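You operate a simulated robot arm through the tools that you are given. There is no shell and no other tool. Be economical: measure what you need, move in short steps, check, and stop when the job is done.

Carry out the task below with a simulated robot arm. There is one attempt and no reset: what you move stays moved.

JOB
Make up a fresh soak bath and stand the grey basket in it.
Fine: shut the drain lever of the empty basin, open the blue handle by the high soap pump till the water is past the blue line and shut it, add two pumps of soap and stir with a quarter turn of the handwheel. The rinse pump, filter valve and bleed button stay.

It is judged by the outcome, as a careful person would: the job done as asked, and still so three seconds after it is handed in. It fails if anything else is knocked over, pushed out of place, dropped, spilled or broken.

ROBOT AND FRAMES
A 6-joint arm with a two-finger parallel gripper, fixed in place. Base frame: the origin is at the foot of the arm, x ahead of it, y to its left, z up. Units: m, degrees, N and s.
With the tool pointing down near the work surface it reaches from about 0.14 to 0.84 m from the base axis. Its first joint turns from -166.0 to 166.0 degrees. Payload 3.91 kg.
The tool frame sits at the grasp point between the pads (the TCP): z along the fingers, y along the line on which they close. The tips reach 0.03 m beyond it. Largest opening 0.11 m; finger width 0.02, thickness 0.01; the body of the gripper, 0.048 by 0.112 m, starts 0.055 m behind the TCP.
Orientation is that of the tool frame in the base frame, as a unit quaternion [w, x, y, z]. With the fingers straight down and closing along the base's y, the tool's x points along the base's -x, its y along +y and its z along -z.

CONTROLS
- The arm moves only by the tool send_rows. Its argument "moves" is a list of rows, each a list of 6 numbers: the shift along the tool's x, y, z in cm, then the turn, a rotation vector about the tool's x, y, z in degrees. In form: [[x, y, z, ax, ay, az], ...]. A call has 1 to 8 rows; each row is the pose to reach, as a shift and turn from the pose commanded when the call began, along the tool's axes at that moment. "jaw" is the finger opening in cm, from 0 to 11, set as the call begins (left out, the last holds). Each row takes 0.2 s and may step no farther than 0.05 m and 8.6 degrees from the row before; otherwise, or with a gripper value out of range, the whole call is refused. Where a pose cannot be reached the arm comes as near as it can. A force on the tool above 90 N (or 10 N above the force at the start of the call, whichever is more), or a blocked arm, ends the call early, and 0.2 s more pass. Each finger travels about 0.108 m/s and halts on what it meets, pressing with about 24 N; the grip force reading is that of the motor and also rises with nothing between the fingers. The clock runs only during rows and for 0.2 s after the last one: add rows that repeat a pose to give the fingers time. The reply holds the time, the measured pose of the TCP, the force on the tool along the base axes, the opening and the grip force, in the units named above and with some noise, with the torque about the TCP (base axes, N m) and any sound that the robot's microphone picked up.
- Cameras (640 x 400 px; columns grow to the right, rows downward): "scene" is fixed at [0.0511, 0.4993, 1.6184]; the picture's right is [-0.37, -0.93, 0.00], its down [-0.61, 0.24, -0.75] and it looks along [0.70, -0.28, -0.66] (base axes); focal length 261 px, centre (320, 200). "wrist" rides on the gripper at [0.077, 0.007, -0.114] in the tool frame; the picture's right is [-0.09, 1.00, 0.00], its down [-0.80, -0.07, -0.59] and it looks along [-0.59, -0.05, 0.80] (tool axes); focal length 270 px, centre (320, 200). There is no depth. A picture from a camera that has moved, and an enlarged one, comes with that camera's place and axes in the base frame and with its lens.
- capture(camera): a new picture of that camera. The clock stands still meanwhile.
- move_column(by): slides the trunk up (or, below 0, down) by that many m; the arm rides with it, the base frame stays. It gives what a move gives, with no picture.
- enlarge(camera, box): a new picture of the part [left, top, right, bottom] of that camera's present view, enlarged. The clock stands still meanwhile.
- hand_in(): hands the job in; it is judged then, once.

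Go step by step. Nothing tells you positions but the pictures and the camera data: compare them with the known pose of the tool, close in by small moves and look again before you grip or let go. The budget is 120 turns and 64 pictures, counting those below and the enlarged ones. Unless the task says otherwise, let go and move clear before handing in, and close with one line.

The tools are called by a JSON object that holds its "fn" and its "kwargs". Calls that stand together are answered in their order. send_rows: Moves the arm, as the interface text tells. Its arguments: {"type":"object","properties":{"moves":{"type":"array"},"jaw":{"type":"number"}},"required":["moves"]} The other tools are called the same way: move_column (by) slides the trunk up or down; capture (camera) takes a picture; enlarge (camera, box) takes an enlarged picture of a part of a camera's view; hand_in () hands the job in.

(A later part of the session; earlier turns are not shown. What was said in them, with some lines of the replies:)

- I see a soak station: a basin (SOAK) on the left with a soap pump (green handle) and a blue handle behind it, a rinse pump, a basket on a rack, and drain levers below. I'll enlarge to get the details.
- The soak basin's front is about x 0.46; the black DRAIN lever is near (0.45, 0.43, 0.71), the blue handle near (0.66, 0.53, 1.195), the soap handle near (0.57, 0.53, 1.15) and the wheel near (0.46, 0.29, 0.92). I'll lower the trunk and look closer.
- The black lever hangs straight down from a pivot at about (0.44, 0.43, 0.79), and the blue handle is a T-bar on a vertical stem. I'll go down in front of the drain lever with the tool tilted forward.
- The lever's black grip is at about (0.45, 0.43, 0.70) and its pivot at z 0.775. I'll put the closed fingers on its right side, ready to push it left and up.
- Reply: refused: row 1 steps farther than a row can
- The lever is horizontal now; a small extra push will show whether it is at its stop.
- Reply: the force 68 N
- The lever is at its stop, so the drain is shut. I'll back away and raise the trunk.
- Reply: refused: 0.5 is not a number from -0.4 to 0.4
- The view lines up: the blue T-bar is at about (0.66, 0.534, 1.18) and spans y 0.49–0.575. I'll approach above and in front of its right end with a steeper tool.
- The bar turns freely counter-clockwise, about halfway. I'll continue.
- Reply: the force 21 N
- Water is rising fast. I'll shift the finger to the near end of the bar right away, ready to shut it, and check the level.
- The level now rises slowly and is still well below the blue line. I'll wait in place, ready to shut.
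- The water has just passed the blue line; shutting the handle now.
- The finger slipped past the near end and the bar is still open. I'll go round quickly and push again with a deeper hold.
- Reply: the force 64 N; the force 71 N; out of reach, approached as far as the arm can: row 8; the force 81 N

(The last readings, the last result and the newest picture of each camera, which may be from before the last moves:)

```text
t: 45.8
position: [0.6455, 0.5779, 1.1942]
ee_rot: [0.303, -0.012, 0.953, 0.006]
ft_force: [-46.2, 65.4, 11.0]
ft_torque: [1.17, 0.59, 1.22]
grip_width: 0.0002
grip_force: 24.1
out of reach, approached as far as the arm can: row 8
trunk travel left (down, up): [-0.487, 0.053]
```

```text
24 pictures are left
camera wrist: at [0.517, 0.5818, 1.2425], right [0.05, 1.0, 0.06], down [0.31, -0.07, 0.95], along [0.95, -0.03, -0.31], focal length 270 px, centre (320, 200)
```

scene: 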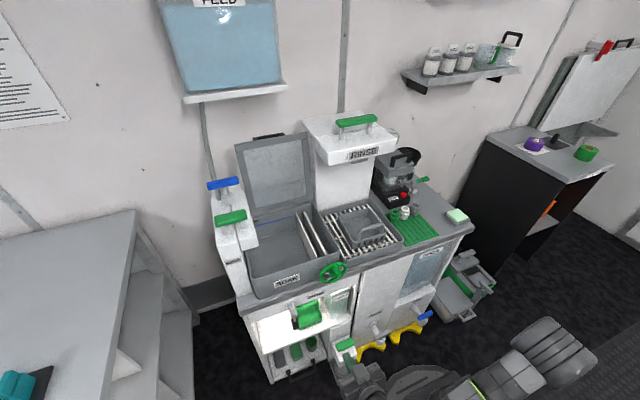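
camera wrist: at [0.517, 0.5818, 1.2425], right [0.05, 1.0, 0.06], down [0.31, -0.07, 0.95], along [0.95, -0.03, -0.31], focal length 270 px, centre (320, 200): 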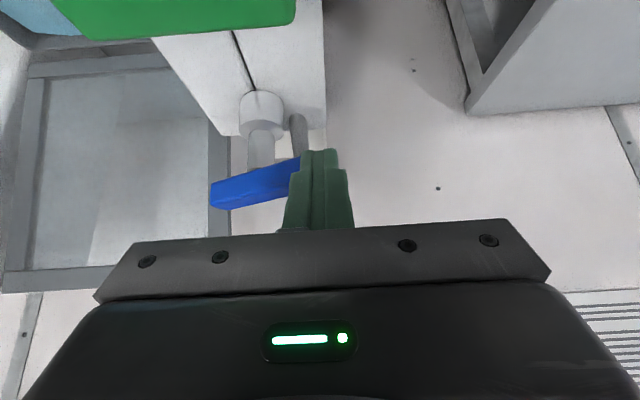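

The bar is about three-quarters shut, with my finger wedged on its end. I'll free it sideways first so I don't drag it back, then push flat on its near face.

{"fn": "send_rows", "kwargs": {"moves": [[0.98, 3.0, -0.69, 0, 0, 0], [3.69, 3.2, -2.58, 0, 0, 0], [5.57, 1.0, -3.9, 0, 0, 0], [5.4, -1.2, -3.8, 0, 0, 0], [2.46, -1.2, -1.72, 0, 0, 0], [1.64, -1.0, -1.15, 0, 0, 0], [0.82, -0.6, -0.57, 0, 0, 0], [0.33, -0.4, -0.23, 0, 0, 0]]}}

{"fn": "capture", "kwargs": {"camera": "wrist"}}

```text
t: 47.6
position: [0.6594, 0.5496, 1.1908]
ee_rot: [0.301, 0.0, 0.954, 0.001]
ft_force: [-1.1, 0.4, -0.4]
ft_torque: [-0.03, -0.02, 0.03]
grip_width: 0.0
grip_force: 24.1
out of reach, approached as far as the arm can: row 1
trunk travel left (down, up): [-0.487, 0.053]
```

```text
23 pictures are left
camera wrist: at [0.5315, 0.5569, 1.2414], right [0.07, 1.0, 0.05], down [0.32, -0.07, 0.95], along [0.95, -0.05, -0.32], focal length 270 px, centre (320, 200)
```

wrist: 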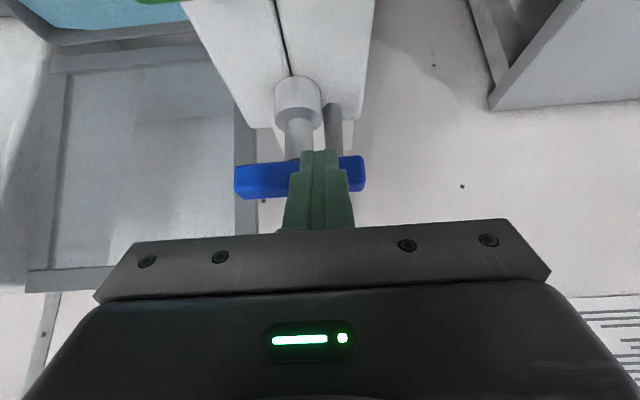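

The bar is across again. A last small nudge will check for the stop.

{"fn": "send_rows", "kwargs": {"moves": [[-0.4, 0.3, 0.28, 0, 0, 0], [-0.8, 0.5, 0.55, 0, 0, 0]]}}

{"fn": "capture", "kwargs": {"camera": "wrist"}}

```text
t: 48.2
position: [0.6589, 0.5527, 1.1932]
ee_rot: [0.302, -0.002, 0.953, 0.0]
ft_force: [-36.2, -8.5, -4.1]
ft_torque: [-0.46, 0.83, -0.26]
grip_width: 0.0
grip_force: 24.1
out of reach, approached as far as the arm can: row 2
trunk travel left (down, up): [-0.487, 0.053]
```

```text
22 pictures are left
camera wrist: at [0.5317, 0.5596, 1.2428], right [0.07, 1.0, 0.05], down [0.31, -0.07, 0.95], along [0.95, -0.05, -0.32], focal length 270 px, centre (320, 200)
```

wrist: 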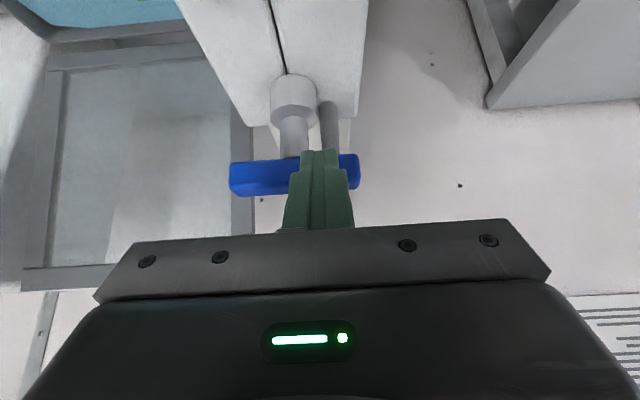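

The handle is against its stop, so the water is shut. I'll lift back over the soap handle and check the level.

{"fn": "send_rows", "kwargs": {"moves": [[2.6, 0, -1.8, 0, 0, 0], [3.6, -1, -5.5, 0, 6, 0], [4.6, -2, -9.5, 0, 12, 0], [4.6, -2, -10, 0, 18, 0], [4.6, -2, -10, 0, 25, 0]]}}

{"fn": "capture", "kwargs": {"camera": "wrist"}}

{"fn": "enlarge", "kwargs": {"camera": "scene", "box": [200, 190, 340, 290]}}

```text
t: 49.4
position: [0.5413, 0.5038, 1.2512]
ee_rot: [0.088, -0.001, 0.996, 0.003]
ft_force: [-1.0, 0.2, 0.5]
ft_torque: [0.08, -0.09, 0.04]
grip_width: 0.0004
grip_force: 23.8
out of reach, approached as far as the arm can: row 5
trunk travel left (down, up): [-0.487, 0.053]
```

```text
21 pictures are left
camera wrist: at [0.4466, 0.5102, 1.3508], right [0.09, 1.0, 0.02], down [0.68, -0.07, 0.73], along [0.72, -0.05, -0.69], focal length 270 px, centre (320, 200)
```

wrist: 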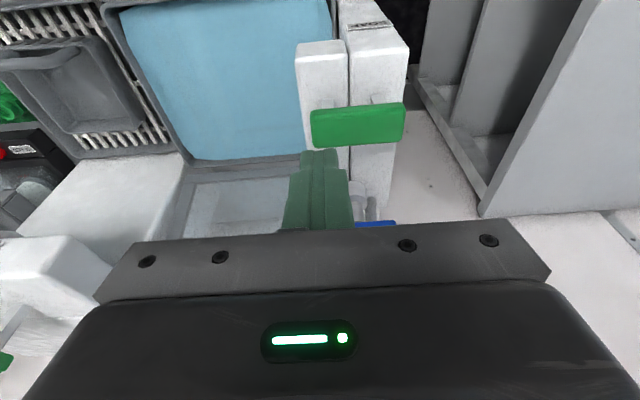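

```text
4.00 times, centred on (270, 240) of scene
camera zoom: at [0.0511, 0.4993, 1.6184], right [-0.37, -0.93, 0.0], down [-0.61, 0.24, -0.75], along [0.7, -0.28, -0.66], focal length 1045 px, centre (520, 40)
```

zoom: 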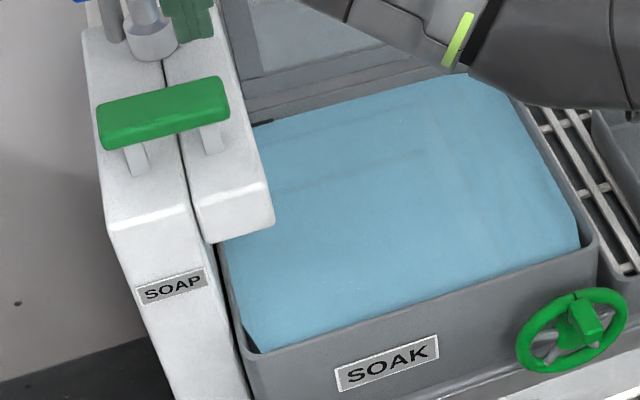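

The level is above the blue line and below the rim, and the tap is shut. Next I'll line up above the soap handle at about (0.572, 0.535, 1.152) with a moderate tilt.

{"fn": "send_rows", "kwargs": {"moves": [[-0.6, 1.5, 1.0, 0, -8, 0], [-1.25, 3.1, 2.0, 0, -15, 0]]}}

{"fn": "capture", "kwargs": {"camera": "wrist"}}

```text
t: 50.0
position: [0.561, 0.5405, 1.2281]
ee_rot: [0.217, 0.0, 0.976, 0.0]
ft_force: [-0.3, 1.2, 0.4]
ft_torque: [-0.03, -0.02, 0.02]
grip_width: 0.0
grip_force: 24.2
trunk travel left (down, up): [-0.487, 0.053]
```

```text
19 pictures are left
camera wrist: at [0.4434, 0.5471, 1.3], right [0.08, 1.0, 0.04], down [0.47, -0.07, 0.88], along [0.88, -0.05, -0.48], focal length 270 px, centre (320, 200)
```

wrist: 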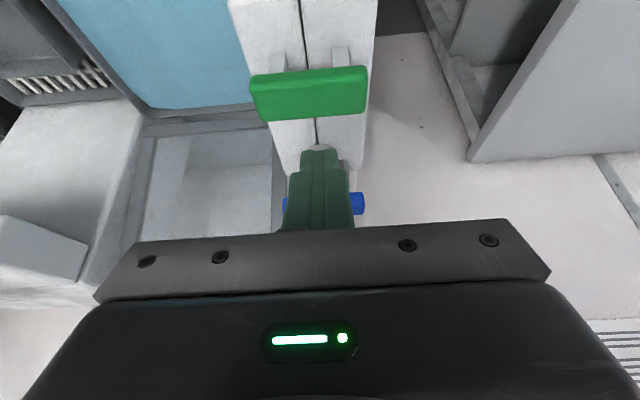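

{"fn": "send_rows", "kwargs": {"moves": [[1.9, -0.2, 3.0, 0, 0, 0], [2.4, -0.3, 4.1, 0, 0, 0], [2.7, -0.3, 4.8, 0, 0, 0], [2.95, -0.3, 5.35, 0, 0, 0]]}}

```text
t: 51.0
position: [0.5565, 0.5363, 1.1702]
ee_rot: [0.218, 0.001, 0.976, 0.0]
ft_force: [1.8, 1.9, 5.6]
ft_torque: [0.07, -0.07, 0.0]
grip_width: 0.0002
grip_force: 24.0
trunk travel left (down, up): [-0.487, 0.053]
```

Contact with a springy feel; I'll press on to the end of the stroke.

{"fn": "send_rows", "kwargs": {"moves": [[0.3, 0, 0.63, 0, 0, 0], [0.6, 0, 1.27, 0, 0, 0], [0.9, 0, 1.9, 0, 0, 0]]}}

{"fn": "capture", "kwargs": {"camera": "wrist"}}

```text
t: 51.8
position: [0.5559, 0.5361, 1.1564]
ee_rot: [0.222, 0.001, 0.975, 0.006]
ft_force: [9.6, 11.5, 41.5]
ft_torque: [0.35, -0.47, -0.05]
grip_width: 0.0001
grip_force: 24.2
trunk travel left (down, up): [-0.487, 0.053]
```

```text
18 pictures are left
camera wrist: at [0.4379, 0.5425, 1.226], right [0.08, 1.0, 0.05], down [0.46, -0.08, 0.88], along [0.88, -0.05, -0.47], focal length 270 px, centre (320, 200)
```

wrist: 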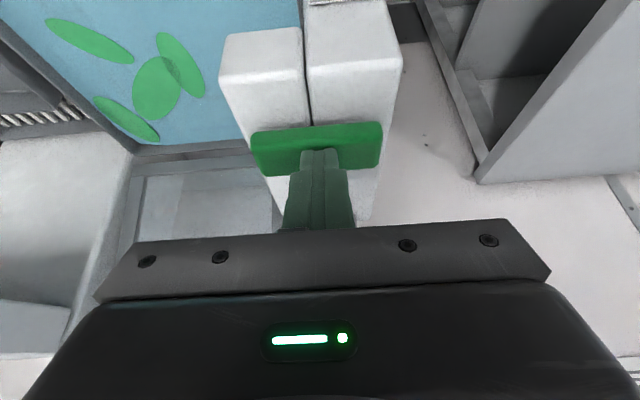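

First pump bottomed out, and soap blobs are in the water. I'll release fully, check that the handle rises, then do the second pump.

{"fn": "send_rows", "kwargs": {"moves": [[-1.2, 0, -2.5, 0, 0, 0], [-2.3, 0, -5.0, 0, 0, 0], [-2.3, 0, -5.0, 0, 0, 0], [-2.3, 0, -5.0, 0, 0, 0]]}}

{"fn": "capture", "kwargs": {"camera": "wrist"}}

```text
t: 52.8
position: [0.5575, 0.5358, 1.2031]
ee_rot: [0.217, 0.0, 0.976, 0.0]
ft_force: [-0.8, 0.9, 1.0]
ft_torque: [0.0, 0.0, -0.04]
grip_width: 0.0
grip_force: 23.8
trunk travel left (down, up): [-0.487, 0.053]
```

```text
17 pictures are left
camera wrist: at [0.4393, 0.543, 1.2743], right [0.08, 1.0, 0.04], down [0.48, -0.07, 0.88], along [0.88, -0.05, -0.48], focal length 270 px, centre (320, 200)
```

wrist: 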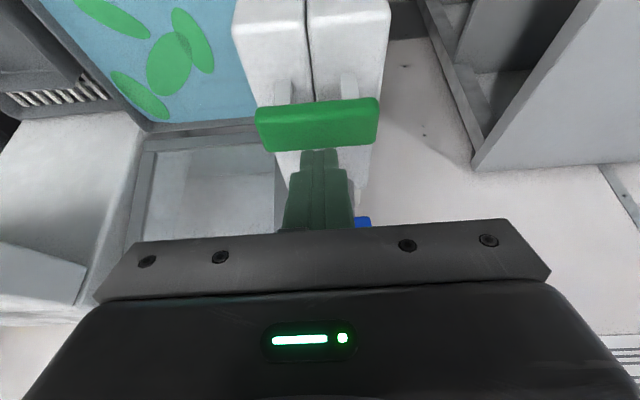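

The handle is back up. Now the second pump, and then I'll lift away.

{"fn": "send_rows", "kwargs": {"moves": [[1.1, 0, 2.4, 0, 0, 0], [1.7, 0, 3.7, 0, 0, 0], [2.1, 0, 4.5, 0, 0, 0], [2.3, 0, 5.0, 0, 0, 0], [2.3, 0, 5.0, 0, 0, 0]]}}

{"fn": "send_rows", "kwargs": {"moves": [[-1.2, 0, -2.5, 0, 0, 0], [-2.3, 0, -5.0, 0, 0, 0], [-3.8, 0, -8.5, 0, 0, 0], [-3.8, 0, -8.5, 0, 0, 0]]}}

{"fn": "enlarge", "kwargs": {"camera": "scene", "box": [200, 160, 400, 285]}}

```text
t: 54.0
position: [0.5581, 0.5353, 1.1548]
ee_rot: [0.221, 0.001, 0.975, 0.005]
ft_force: [6.3, 11.3, 42.2]
ft_torque: [0.36, -0.4, 0.08]
grip_width: 0.0001
grip_force: 24.0
trunk travel left (down, up): [-0.487, 0.053]
```

```text
t: 55.0
position: [0.5568, 0.5365, 1.2421]
ee_rot: [0.216, 0.0, 0.976, 0.0]
ft_force: [-0.4, 0.0, -0.1]
ft_torque: [0.02, 0.02, -0.03]
grip_width: 0.0
grip_force: 23.8
trunk travel left (down, up): [-0.487, 0.053]
```

```text
3.20 times, centred on (300, 222) of scene
camera zoom: at [0.0511, 0.4993, 1.6184], right [-0.37, -0.93, 0.0], down [-0.61, 0.24, -0.75], along [0.7, -0.28, -0.66], focal length 836 px, centre (384, 128)
```

zoom: 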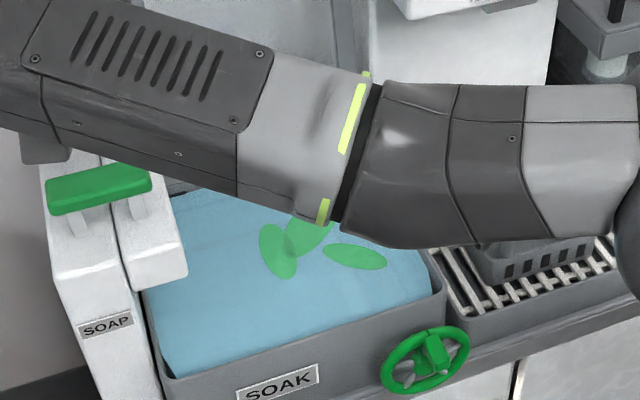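

Both pumps are in. I'll retract in front of the handwheel with the tool level, then lower the trunk.

{"fn": "send_rows", "kwargs": {"moves": [[3.25, -3.06, -1.52, 0, -8, 0], [6.5, -6.12, -3.04, 0, -16, 0], [9.75, -9.18, -4.56, 0, -24, 0], [13, -12.24, -6.08, 0, -32, 0], [16.25, -15.3, -7.6, 0, -40, 0], [19.5, -18.36, -9.12, 0, -48, 0], [22.75, -21.42, -10.64, 0, -56, 0], [26, -24.5, -12.1, 0, -64, 0]], "jaw": 6}}

{"fn": "move_column", "kwargs": {"by": -0.32}}

{"fn": "capture", "kwargs": {"camera": "wrist"}}

```text
t: 56.8
position: [0.269, 0.2909, 1.242]
ee_rot: [0.702, 0.0, 0.712, 0.001]
ft_force: [-0.2, -0.1, -0.2]
ft_torque: [-0.02, -0.01, 0.03]
grip_width: 0.06
grip_force: 0.1
trunk travel left (down, up): [-0.487, 0.053]
```

```text
t: 60.0
position: [0.2701, 0.2924, 0.9214]
ee_rot: [0.701, 0.0, 0.713, 0.001]
ft_force: [-0.5, 0.0, 0.2]
ft_torque: [0.01, 0.0, 0.02]
grip_width: 0.0601
grip_force: 0.0
trunk travel left (down, up): [-0.167, 0.373]
```

```text
15 pictures are left
camera wrist: at [0.1547, 0.299, 0.846], right [0.0, 1.0, 0.09], down [-0.58, -0.07, 0.81], along [0.81, -0.05, 0.58], focal length 270 px, centre (320, 200)
```

wrist: 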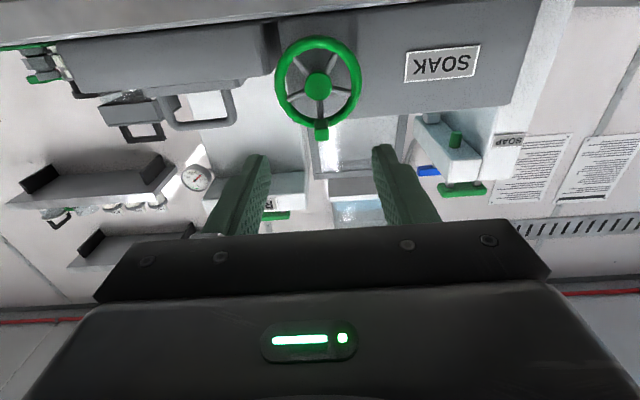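

The wheel is centred at about (0.462, 0.292, 0.916) with a diameter of about 9 cm, and its knob is at the top. I'll open wide and straddle the rim.

{"fn": "send_rows", "kwargs": {"moves": [[0.2, 0, 4.5, 0, 0, 0], [0.4, 0, 9, 0, 0, 0], [0.5, 0, 13, 0, 0, 0]], "jaw": 11}}

{"fn": "capture", "kwargs": {"camera": "wrist"}}

```text
t: 60.8
position: [0.4009, 0.2937, 0.9142]
ee_rot: [0.701, 0.0, 0.713, 0.0]
ft_force: [-0.4, -0.2, 0.0]
ft_torque: [-0.01, 0.0, 0.01]
grip_width: 0.11
grip_force: 0.1
trunk travel left (down, up): [-0.167, 0.373]
```

```text
14 pictures are left
camera wrist: at [0.2854, 0.3001, 0.8385], right [0.0, 1.0, 0.09], down [-0.58, -0.07, 0.81], along [0.81, -0.05, 0.58], focal length 270 px, centre (320, 200)
```

wrist: 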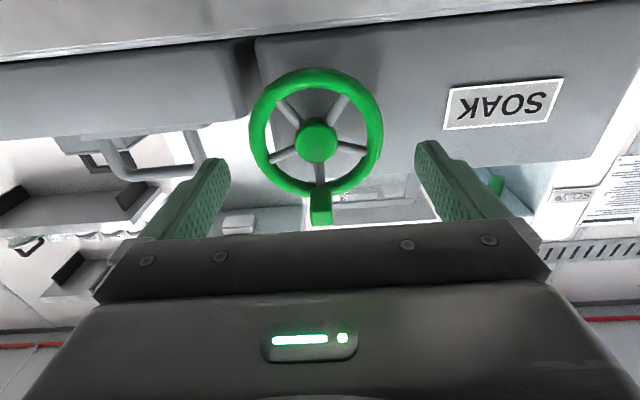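

{"fn": "send_rows", "kwargs": {"moves": [[0, -0.25, 2.5, 0, 0, 0], [0, -0.25, 4.9, 0, 0, 0]]}}

{"fn": "send_rows", "kwargs": {"moves": [[0, 0, 0, 0, 0, 0], [0, 0, 0, 0, 0, 0], [0, 0, 0, 0, 0, 0]], "jaw": 8.5}}

{"fn": "capture", "kwargs": {"camera": "wrist"}}

```text
t: 61.4
position: [0.4489, 0.2898, 0.9132]
ee_rot: [0.701, 0.0, 0.713, 0.0]
ft_force: [0.6, -0.2, 0.7]
ft_torque: [-0.01, 0.06, 0.01]
grip_width: 0.1099
grip_force: 0.1
trunk travel left (down, up): [-0.167, 0.373]
```

```text
t: 62.2
position: [0.4505, 0.2902, 0.9127]
ee_rot: [0.701, 0.0, 0.713, 0.0]
ft_force: [5.7, 7.2, 3.8]
ft_torque: [0.01, -0.21, 1.33]
grip_width: 0.0954
grip_force: 44.7
trunk travel left (down, up): [-0.167, 0.373]
```

```text
13 pictures are left
camera wrist: at [0.3342, 0.2971, 0.8381], right [0.0, 1.0, 0.09], down [-0.58, -0.07, 0.81], along [0.81, -0.05, 0.58], focal length 270 px, centre (320, 200)
```

wrist: 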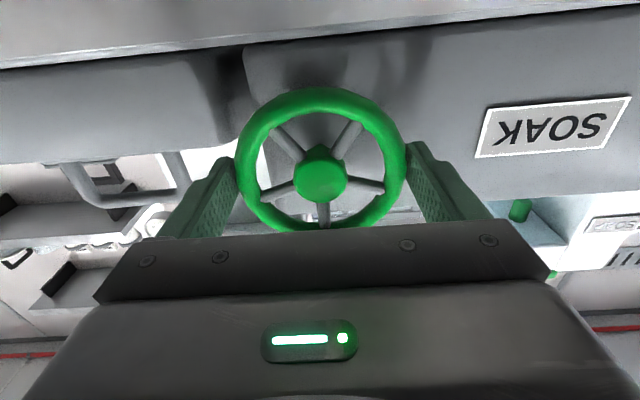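

The rim is gripped. I'll turn it clockwise in small steps, first 56°.

{"fn": "send_rows", "kwargs": {"moves": [[0, 0, 0, 0, 0, 8], [0, 0, 0, 0, 0, 16], [0, 0, 0, 0, 0, 24], [0, 0, 0, 0, 0, 32], [0, 0, 0, 0, 0, 40], [0, 0, 0, 0, 0, 48], [0, 0, 0, 0, 0, 56]]}}

{"fn": "capture", "kwargs": {"camera": "wrist"}}

```text
t: 63.4
position: [0.449, 0.2809, 0.9544]
ee_rot: [0.661, 0.257, 0.672, 0.213]
ft_force: [22.0, -71.5, -6.1]
ft_torque: [-2.86, -1.56, 0.11]
grip_width: 0.1099
grip_force: 25.3
out of reach, approached as far as the arm can: row 4, 5, 6
trunk travel left (down, up): [-0.167, 0.373]
stopped in row 6: the force on the tool passed its limit at 105 N (the readings are from after the stop); the commanded pose is now the measured one
```

```text
12 pictures are left
camera wrist: at [0.3362, 0.3409, 0.9027], right [0.07, 0.72, 0.69], down [-0.6, -0.52, 0.6], along [0.8, -0.46, 0.4], focal length 270 px, centre (320, 200)
```

wrist: 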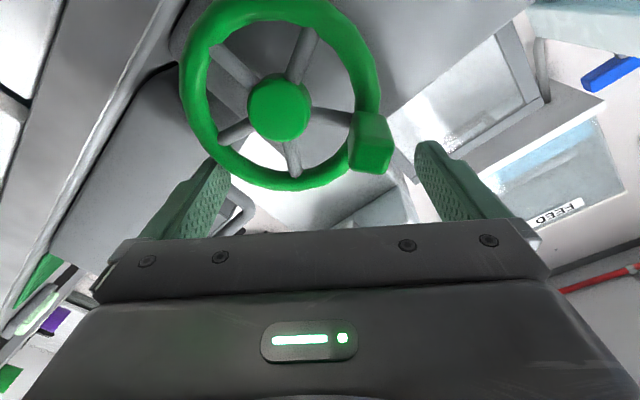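

The roll went out of reach and the rim slipped: the wheel now sits about 35° counter-clockwise, with the knob up and to the left. I'll release, back off, level the tool and finish the quarter turn by pushing the knob with closed fingers.

{"fn": "send_rows", "kwargs": {"moves": [[-0.3, -0.4, 0, 0, 0, 0], [-0.3, -0.4, -4.5, 0, 0, 0], [-0.2, 0, -9, 0, 0, -8], [0, 0.3, -9, 0, 0, -16], [0.2, 0.7, -9, 0, 0, -24], [0.3, 1.0, -9, 0, 0, -32], [0.3, 1.0, -9, 0, 0, -39]], "jaw": 11}}

{"fn": "capture", "kwargs": {"camera": "wrist"}}

```text
t: 65.0
position: [0.3557, 0.3064, 0.9611]
ee_rot: [0.696, 0.011, 0.718, -0.015]
ft_force: [0.8, 0.5, 0.5]
ft_torque: [0.02, 0.0, 0.0]
grip_width: 0.1101
grip_force: 0.0
trunk travel left (down, up): [-0.167, 0.373]
```

```text
11 pictures are left
camera wrist: at [0.2399, 0.3167, 0.8889], right [0.04, 1.0, 0.08], down [-0.57, -0.05, 0.82], along [0.82, -0.08, 0.57], focal length 270 px, centre (320, 200)
```

wrist: 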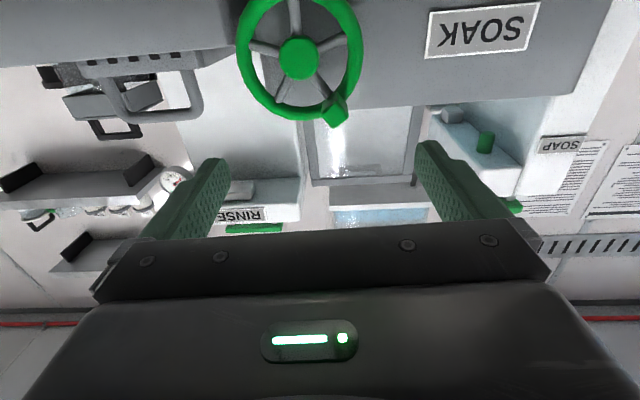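

The knob is at about (y 0.315, z 0.95). I'll close the fingers and place the tip just to its right.

{"fn": "send_rows", "kwargs": {"moves": [[0.15, -2.1, 0.08, 0, 0, 0], [0.15, -2.1, 0.08, 0, 0, 0], [0.15, -2.1, 0.08, 0, 0, 0], [0.05, -1.87, 4.08, 0, 0, 0], [0, -1.74, 6.4, 0, 0, 0]], "jaw": 0}}

{"fn": "capture", "kwargs": {"camera": "wrist"}}

```text
t: 66.2
position: [0.4214, 0.2864, 0.9593]
ee_rot: [0.695, 0.011, 0.718, -0.014]
ft_force: [-0.1, 1.2, 0.3]
ft_torque: [0.04, -0.01, 0.0]
grip_width: 0.0002
grip_force: 24.2
trunk travel left (down, up): [-0.167, 0.373]
```

```text
10 pictures are left
camera wrist: at [0.3049, 0.2974, 0.8859], right [0.04, 1.0, 0.08], down [-0.57, -0.05, 0.82], along [0.82, -0.08, 0.57], focal length 270 px, centre (320, 200)
```

wrist: 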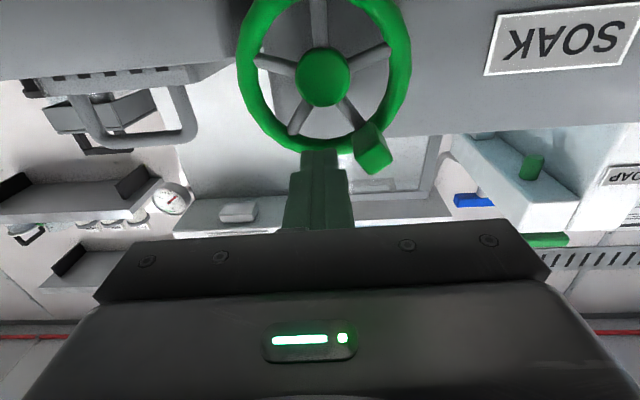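

{"fn": "send_rows", "kwargs": {"moves": [[0.3, 2.0, -0.06, 0, 0, 0], [1.0, 3.3, -0.08, 0, 0, 0], [1.9, 4.1, -0.08, 0, 0, 0], [2.6, 4.5, -0.08, 0, 0, 0]]}}

{"fn": "capture", "kwargs": {"camera": "wrist"}}

```text
t: 67.2
position: [0.4195, 0.3307, 0.9344]
ee_rot: [0.696, 0.011, 0.718, -0.014]
ft_force: [-0.8, -0.6, -0.1]
ft_torque: [0.07, -0.01, -0.01]
grip_width: 0.0
grip_force: 24.2
trunk travel left (down, up): [-0.167, 0.373]
```

```text
9 pictures are left
camera wrist: at [0.3037, 0.3415, 0.8606], right [0.04, 1.0, 0.08], down [-0.57, -0.05, 0.82], along [0.82, -0.08, 0.57], focal length 270 px, centre (320, 200)
```

wrist: 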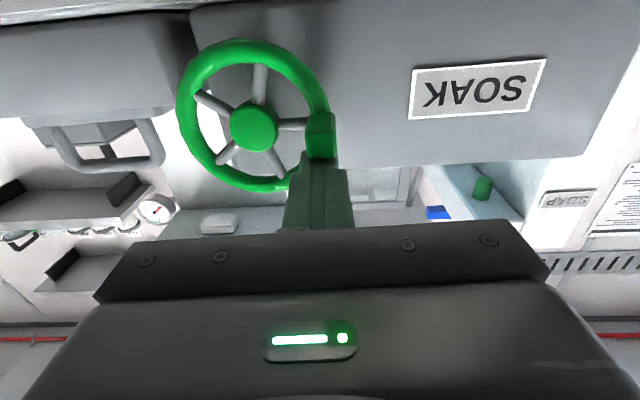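

The knob is nearly level with the hub on the left. One small extra nudge, then I'll withdraw and check the bath.

{"fn": "send_rows", "kwargs": {"moves": [[0.3, 0.1, 0, 0, 0, 0], [-0.5, -0.4, 0, 0, 0, 0], [-1, -0.6, -4.5, 0, 0, 0], [-2, -0.6, -9, 0, 0, 0], [-3, -0.6, -13, 0, 0, 0]]}}

{"fn": "move_column", "kwargs": {"by": 0.3}}

{"fn": "enlarge", "kwargs": {"camera": "scene", "box": [210, 170, 410, 295]}}

```text
t: 68.4
position: [0.29, 0.3275, 0.967]
ee_rot: [0.695, 0.012, 0.719, -0.015]
ft_force: [-0.3, -0.3, -0.7]
ft_torque: [0.03, 0.0, -0.01]
grip_width: 0.0002
grip_force: 23.7
trunk travel left (down, up): [-0.167, 0.373]
```

```text
t: 71.4
position: [0.2918, 0.3276, 1.2669]
ee_rot: [0.695, 0.011, 0.718, -0.014]
ft_force: [0.4, -0.5, -0.3]
ft_torque: [0.02, 0.0, -0.03]
grip_width: 0.0
grip_force: 23.9
trunk travel left (down, up): [-0.467, 0.073]
```

```text
3.20 times, centred on (310, 232) of scene
camera zoom: at [0.0511, 0.4993, 1.6184], right [-0.37, -0.93, 0.0], down [-0.61, 0.24, -0.75], along [0.7, -0.28, -0.66], focal length 836 px, centre (352, 96)
```

zoom: 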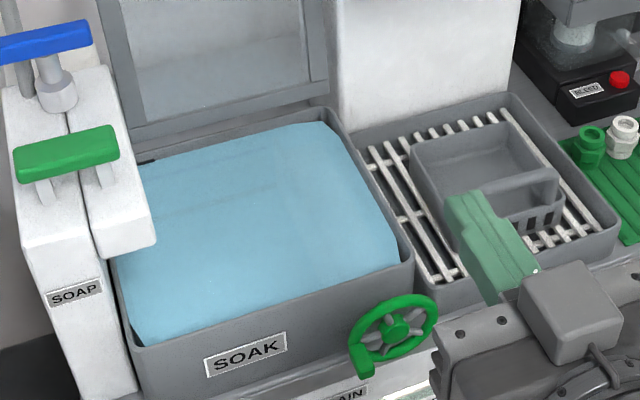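

The soap is stirred in and the knob has gone a quarter turn. Now I'll look at the basket from above and in front.

{"fn": "send_rows", "kwargs": {"moves": [[0, -2.4, 1.0, 0, 8, 0], [0, -4.8, 2.0, 0, 16, 0], [0, -7.2, 3.0, 0, 24, 0], [0, -9.6, 4.0, 0, 32, 0], [0, -12, 5.0, 0, 40, 0], [0, -14.4, 6.0, 0, 48, 0], [0, -16.8, 7.0, 0, 56, 0], [0, -19, 8.0, 0, 64, 0]], "jaw": 6}}

{"fn": "capture", "kwargs": {"camera": "wrist"}}

```text
t: 73.2
position: [0.3641, 0.1352, 1.2634]
ee_rot: [0.208, 0.017, 0.978, -0.005]
ft_force: [-0.4, -0.5, 1.1]
ft_torque: [0.0, -0.02, -0.01]
grip_width: 0.06
grip_force: 0.0
trunk travel left (down, up): [-0.467, 0.073]
```

```text
7 pictures are left
camera wrist: at [0.2478, 0.1469, 1.3372], right [0.12, 0.99, 0.03], down [0.49, -0.09, 0.87], along [0.87, -0.08, -0.49], focal length 270 px, centre (320, 200)
```

wrist: 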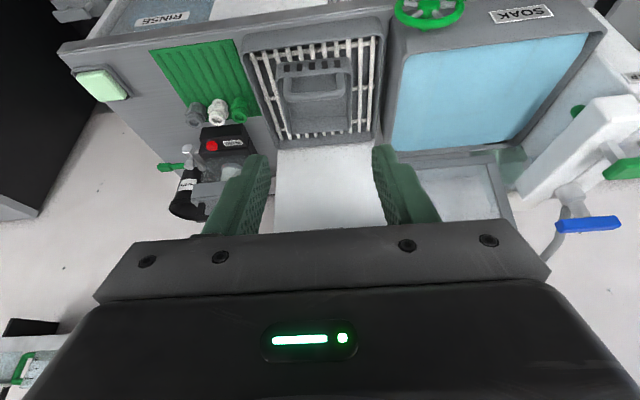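

The handle is an arch along y near (0.548, 0.117, 0.967). I'll move over it with the tool vertical, then yaw so the fingers close along x.

{"fn": "send_rows", "kwargs": {"moves": [[-1.56, -0.3, 4.03, 0, 4, 0], [-3.12, -0.6, 8.06, 0, 8, 0], [-4.68, -0.9, 12.1, 0, 12, 0], [-6.24, -1.2, 16.1, 0, 16, 0], [-7.8, -1.5, 20.15, 0, 20, 0], [-9.35, -1.8, 24.2, 0, 24, 0]]}}

{"fn": "send_rows", "kwargs": {"moves": [[0, 0, 0, 0, 0, 8], [0, 0, 0, 0, 0, 16], [0, 0, 0, 0, 0, 24], [0, 0, 0, 0, 0, 32], [0, 0, 0, 0, 0, 40], [0, 0, 0, 0, 0, 48], [0, 0, 0, 0, 0, 56], [0, 0, 0, 0, 0, 64]]}}

```text
t: 74.6
position: [0.5478, 0.1099, 1.0833]
ee_rot: [0.001, 0.018, 1.0, -0.002]
ft_force: [-0.7, 0.9, -0.8]
ft_torque: [0.02, 0.03, 0.0]
grip_width: 0.0599
grip_force: 0.0
trunk travel left (down, up): [-0.467, 0.073]
```

```text
t: 76.4
position: [0.5478, 0.1103, 1.0815]
ee_rot: [0.002, 0.546, 0.838, -0.001]
ft_force: [-0.3, 0.6, 0.0]
ft_torque: [0.01, -0.01, -0.03]
grip_width: 0.06
grip_force: 0.0
trunk travel left (down, up): [-0.467, 0.073]
```

{"fn": "send_rows", "kwargs": {"moves": [[0, 0, 0, 0, 0, 8], [0, 0, 0, 0, 0, 16], [0, 0, 0, 0, 0, 24]]}}

{"fn": "capture", "kwargs": {"camera": "wrist"}}

```text
t: 77.2
position: [0.5473, 0.1099, 1.0811]
ee_rot: [0.002, 0.708, 0.706, -0.001]
ft_force: [-0.7, -1.1, 0.2]
ft_torque: [-0.05, -0.04, -0.01]
grip_width: 0.0602
grip_force: 0.1
trunk travel left (down, up): [-0.467, 0.073]
```

```text
6 pictures are left
camera wrist: at [0.5546, 0.1875, 1.1961], right [1.0, -0.09, 0.0], down [-0.07, -0.8, 0.6], along [-0.05, -0.6, -0.8], focal length 270 px, centre (320, 200)
```

wrist: 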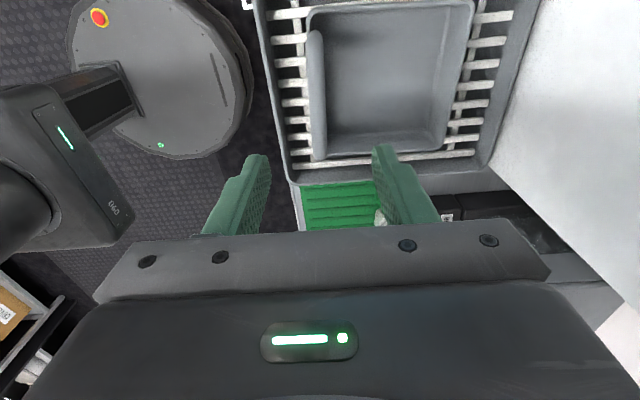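

The view is clear: the handle bar is at x ≈ 0.546, y 0.07–0.17, along the basket's front edge. I'll descend deep, so the fingers also brace the front wall, and grip the bar at its middle.

{"fn": "send_rows", "kwargs": {"moves": [[0.9, -0.1, 4, 0, 0, 0], [0.9, -0.1, 7.5, 0, 0, 0], [0.9, -0.1, 10, 0, 0, 0], [0.9, -0.1, 11.5, 0, 0, 0], [0.9, -0.1, 12.8, 0, 0, 0]], "jaw": 3}}

{"fn": "send_rows", "kwargs": {"moves": [[0, 0, 0, 0, 0, 0], [0, 0, 0, 0, 0, 0], [0, 0, 0, 0, 0, 0]], "jaw": 0}}

```text
t: 78.4
position: [0.5466, 0.1173, 0.9535]
ee_rot: [0.002, 0.707, 0.707, -0.001]
ft_force: [0.1, 0.1, 0.0]
ft_torque: [-0.04, 0.02, 0.04]
grip_width: 0.03
grip_force: 0.1
trunk travel left (down, up): [-0.467, 0.073]
```

```text
t: 79.2
position: [0.5455, 0.1178, 0.9537]
ee_rot: [0.002, 0.708, 0.706, -0.001]
ft_force: [-0.3, 0.1, -0.1]
ft_torque: [0.02, 0.03, -0.04]
grip_width: 0.0131
grip_force: 24.0
trunk travel left (down, up): [-0.467, 0.073]
```

The bar is gripped at 1.3 cm. A small test lift comes next.

{"fn": "send_rows", "kwargs": {"moves": [[0, 0, -1, 0, 0, 0], [0, 0, -3, 0, 0, 0], [0, 0, -6, 0, 0, 0], [0, 0, -6, 0, 0, 0]]}}

{"fn": "enlarge", "kwargs": {"camera": "scene", "box": [210, 140, 430, 278]}}

```text
t: 80.2
position: [0.5467, 0.118, 1.0152]
ee_rot: [0.003, 0.708, 0.706, 0.0]
ft_force: [0.7, 0.3, -1.6]
ft_torque: [0.04, 0.03, -0.03]
grip_width: 0.013
grip_force: 24.0
trunk travel left (down, up): [-0.467, 0.073]
```

```text
2.90 times, centred on (320, 209) of scene
camera zoom: at [0.0511, 0.4993, 1.6184], right [-0.37, -0.93, 0.0], down [-0.61, 0.24, -0.75], along [0.7, -0.28, -0.66], focal length 758 px, centre (320, 174)
```

zoom: 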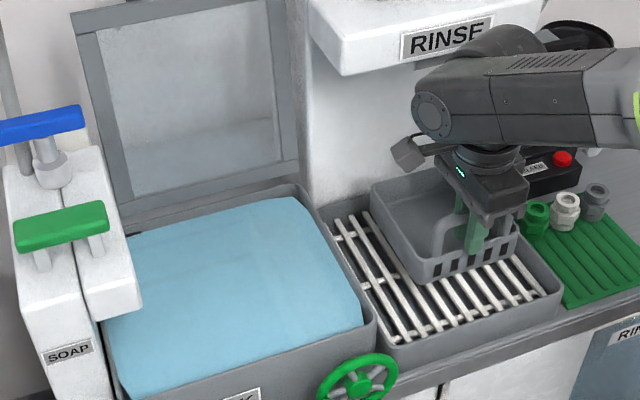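

The basket came up level and light. I'll pull it forward and up, then turn it 90° on its way over the bath, so the gripper stays clear of the soap nozzle.

{"fn": "send_rows", "kwargs": {"moves": [[0, -1.5, -3.0, 0, 0, 0], [0, -3.5, -6, 0, 0, 0], [0, -5.7, -8.5, 0, 0, 0], [0, -8, -10.5, 0, 0, 0]]}}

{"fn": "send_rows", "kwargs": {"moves": [[1.5, 0, 0, 0, 0, -8], [3, 0, 0, 0, 0, -16], [4.5, 0, 0, 0, 0, -24], [6, 0, 0, 0, 0, -32], [7.5, 0, 0, 0, 0, -40], [9, 0, 0, 0, 0, -48], [10.5, 0, 0, 0, 0, -56], [12, 0, 0, 0, 0, -64]]}}

```text
t: 81.2
position: [0.4637, 0.1185, 1.1184]
ee_rot: [0.002, 0.708, 0.707, 0.0]
ft_force: [0.1, 0.3, -1.2]
ft_torque: [-0.01, 0.03, -0.01]
grip_width: 0.0129
grip_force: 24.1
trunk travel left (down, up): [-0.467, 0.073]
```

```text
t: 83.0
position: [0.4659, 0.2402, 1.1186]
ee_rot: [0.001, 0.225, 0.974, -0.002]
ft_force: [0.1, 0.2, -2.1]
ft_torque: [-0.02, 0.04, -0.02]
grip_width: 0.0132
grip_force: 24.7
trunk travel left (down, up): [-0.467, 0.073]
```

{"fn": "send_rows", "kwargs": {"moves": [[-2.0, 3.8, 0, 0, 0, -6.5], [-4.0, 7.6, 0, 0, 0, -13], [-6.0, 11.4, 0, 0, 0, -19.5], [-8.0, 15.2, 0, 0, 0, -26], [-8.0, 15.2, 0, 0, 0, -26]]}}

{"fn": "enlarge", "kwargs": {"camera": "scene", "box": [200, 150, 360, 290]}}

```text
t: 84.2
position: [0.6043, 0.3394, 1.1183]
ee_rot: [0.0, 0.0, 1.0, -0.003]
ft_force: [0.0, 0.3, -1.7]
ft_torque: [-0.05, 0.0, 0.0]
grip_width: 0.0129
grip_force: 24.2
trunk travel left (down, up): [-0.467, 0.073]
```

```text
2.86 times, centred on (280, 220) of scene
camera zoom: at [0.0511, 0.4993, 1.6184], right [-0.37, -0.93, 0.0], down [-0.61, 0.24, -0.75], along [0.7, -0.28, -0.66], focal length 747 px, centre (434, 143)
```

zoom: 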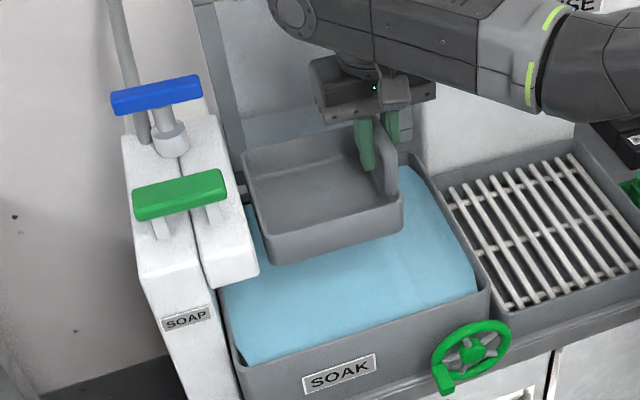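

The basket hangs level over the bath. I'll lower it past the nozzle, shift slightly left away from the dividers, then continue down gently.

{"fn": "send_rows", "kwargs": {"moves": [[0, 0, 3, 0, 0, 0], [0, 0, 6, 0, 0, 0], [0, 0, 8, 0, 0, 0], [0, 1.7, 8, 0, 0, 0], [0, 1.7, 10, 0, 0, 0], [0, 1.7, 12, 0, 0, 0]]}}

{"fn": "enlarge", "kwargs": {"camera": "scene", "box": [200, 150, 360, 290]}}

```text
t: 85.6
position: [0.6067, 0.3577, 0.9983]
ee_rot: [0.001, 0.001, 1.0, -0.002]
ft_force: [0.2, -0.6, -0.8]
ft_torque: [0.0, -0.01, 0.05]
grip_width: 0.0129
grip_force: 24.0
trunk travel left (down, up): [-0.467, 0.073]
```

```text
2.86 times, centred on (280, 220) of scene
camera zoom: at [0.0511, 0.4993, 1.6184], right [-0.37, -0.93, 0.0], down [-0.61, 0.24, -0.75], along [0.7, -0.28, -0.66], focal length 747 px, centre (434, 143)
```

zoom: 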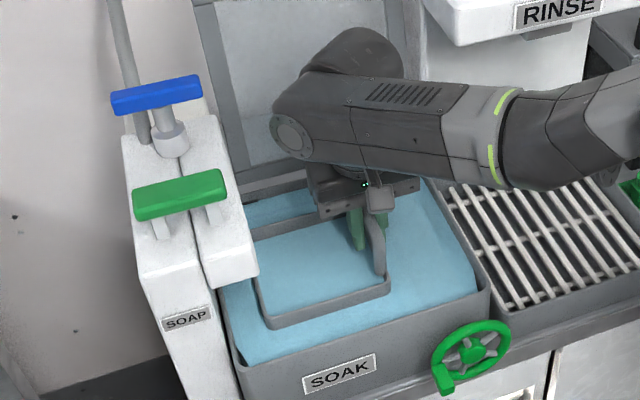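

{"fn": "send_rows", "kwargs": {"moves": [[0, 0, 0.7, 0, 0, 0], [0, 0, 1.4, 0, 0, 0], [0, 0, 2.1, 0, 0, 0], [0, 0, 2.8, 0, 0, 0]]}}

```text
t: 86.6
position: [0.6063, 0.357, 0.971]
ee_rot: [0.001, 0.0, 1.0, -0.002]
ft_force: [-0.2, 0.1, -0.7]
ft_torque: [-0.04, 0.0, 0.0]
grip_width: 0.0129
grip_force: 24.0
trunk travel left (down, up): [-0.467, 0.073]
```

{"fn": "send_rows", "kwargs": {"moves": [[0, 0, 0.6, 0, 0, 0], [0, 0, 1.2, 0, 0, 0], [0, 0, 1.7, 0, 0, 0]]}}

```text
t: 87.4
position: [0.6054, 0.3559, 0.9537]
ee_rot: [0.001, 0.001, 1.0, -0.003]
ft_force: [0.2, 0.0, -0.8]
ft_torque: [-0.02, -0.03, 0.05]
grip_width: 0.0129
grip_force: 23.8
trunk travel left (down, up): [-0.467, 0.073]
```

{"fn": "send_rows", "kwargs": {"moves": [[0, 0, 0.5, 0, 0, 0], [0, 0, 1.0, 0, 0, 0], [0, 0, 1.5, 0, 0, 0]]}}

```text
t: 88.2
position: [0.6065, 0.3563, 0.9389]
ee_rot: [0.001, 0.001, 1.0, -0.003]
ft_force: [-0.2, -0.7, -0.9]
ft_torque: [-0.02, 0.0, 0.02]
grip_width: 0.0128
grip_force: 24.0
trunk travel left (down, up): [-0.467, 0.073]
```

{"fn": "send_rows", "kwargs": {"moves": [[0, 0, 0.4, 0, 0, 0], [0, 0, 0.8, 0, 0, 0], [0, 0, 1.2, 0, 0, 0]]}}

{"fn": "enlarge", "kwargs": {"camera": "scene", "box": [200, 180, 340, 290]}}

```text
t: 89.0
position: [0.6057, 0.356, 0.9299]
ee_rot: [0.004, 0.001, 1.0, 0.0]
ft_force: [3.0, 0.0, 17.6]
ft_torque: [-0.12, 0.31, -0.01]
grip_width: 0.0129
grip_force: 24.2
trunk travel left (down, up): [-0.467, 0.073]
```

```text
3.64 times, centred on (270, 235) of scene
camera zoom: at [0.0511, 0.4993, 1.6184], right [-0.37, -0.93, 0.0], down [-0.61, 0.24, -0.75], along [0.7, -0.28, -0.66], focal length 950 px, centre (502, 73)
```

zoom: 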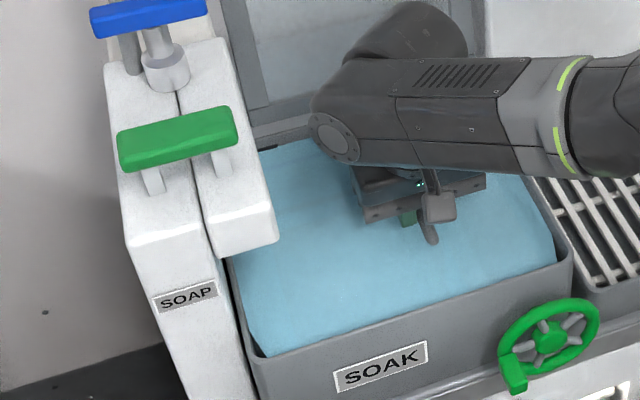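

The basket has touched down on the basin floor. I'll relieve the pressure, open slightly, and lift straight out.

{"fn": "send_rows", "kwargs": {"moves": [[0, 0, -0.5, 0, 0, 0], [0, 0, -0.5, 0, 0, 0]]}}

{"fn": "send_rows", "kwargs": {"moves": [[0, 0, 0, 0, 0, 0], [0, 0, 0, 0, 0, 0], [0, 0, -1, 0, 0, 0], [0, 0, -3, 0, 0, 0], [0, 0, -7, 0, 0, 0], [0, 0, -11.5, 0, 0, 0], [0, 0, -16, 0, 0, 0]], "jaw": 2.6}}

```text
t: 89.6
position: [0.6048, 0.3556, 0.9297]
ee_rot: [-0.001, 0.001, 1.0, -0.003]
ft_force: [0.5, -0.1, -0.9]
ft_torque: [-0.03, 0.01, 0.01]
grip_width: 0.0129
grip_force: 24.2
trunk travel left (down, up): [-0.467, 0.073]
```

```text
t: 91.2
position: [0.6036, 0.3558, 1.0924]
ee_rot: [0.001, 0.001, 1.0, -0.002]
ft_force: [0.0, -0.3, 0.0]
ft_torque: [-0.01, -0.01, 0.0]
grip_width: 0.0261
grip_force: 0.0
trunk travel left (down, up): [-0.467, 0.073]
```

Released with no drag. I'll move clear, up and back, and take a final look.

{"fn": "send_rows", "kwargs": {"moves": [[0, 0, -4, 0, 0, 0], [3, -1, -7, 0, 0, 0], [7, -3, -9, 0, 0, 0], [11, -5, -10, 0, 0, 0], [15, -7.5, -10, 0, 0, 0], [19, -10, -10, 0, 0, 0], [23, -13, -10, 0, 0, 0], [26, -15, -10, 0, 0, 0]]}}

{"fn": "enlarge", "kwargs": {"camera": "scene", "box": [195, 170, 355, 340]}}

```text
t: 93.0
position: [0.343, 0.2068, 1.1902]
ee_rot: [0.001, 0.001, 1.0, -0.002]
ft_force: [-0.8, 0.8, -0.7]
ft_torque: [-0.01, 0.0, -0.05]
grip_width: 0.0262
grip_force: 0.1
trunk travel left (down, up): [-0.467, 0.073]
```

```text
2.35 times, centred on (275, 255) of scene
camera zoom: at [0.0511, 0.4993, 1.6184], right [-0.37, -0.93, 0.0], down [-0.61, 0.24, -0.75], along [0.7, -0.28, -0.66], focal length 615 px, centre (426, 71)
```

zoom: 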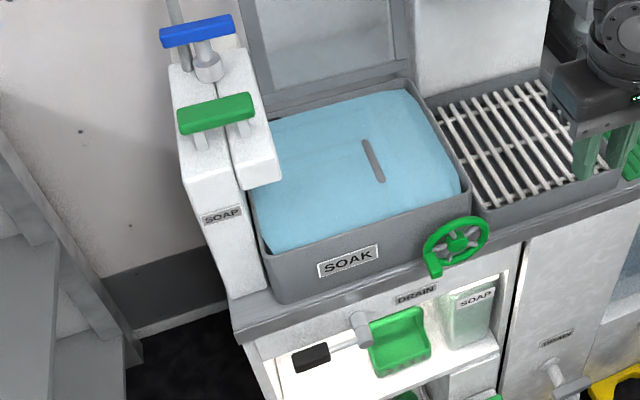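

The basket stands in the bath with only its handle above the water. The drain lever and the blue handle are shut, and the soap is stirred in. Handing in.

{"fn": "hand_in", "kwargs": {}}

```text
The job is handed in.
```

I made the soak bath and stood the grey basket in it. The drain and blue handle are shut, the water is past the blue line, and I added two pumps of soap. On the stir, my first grip slipped and moved the wheel the other way, so I finished its quarter turn counter-clockwise by pushing the knob.
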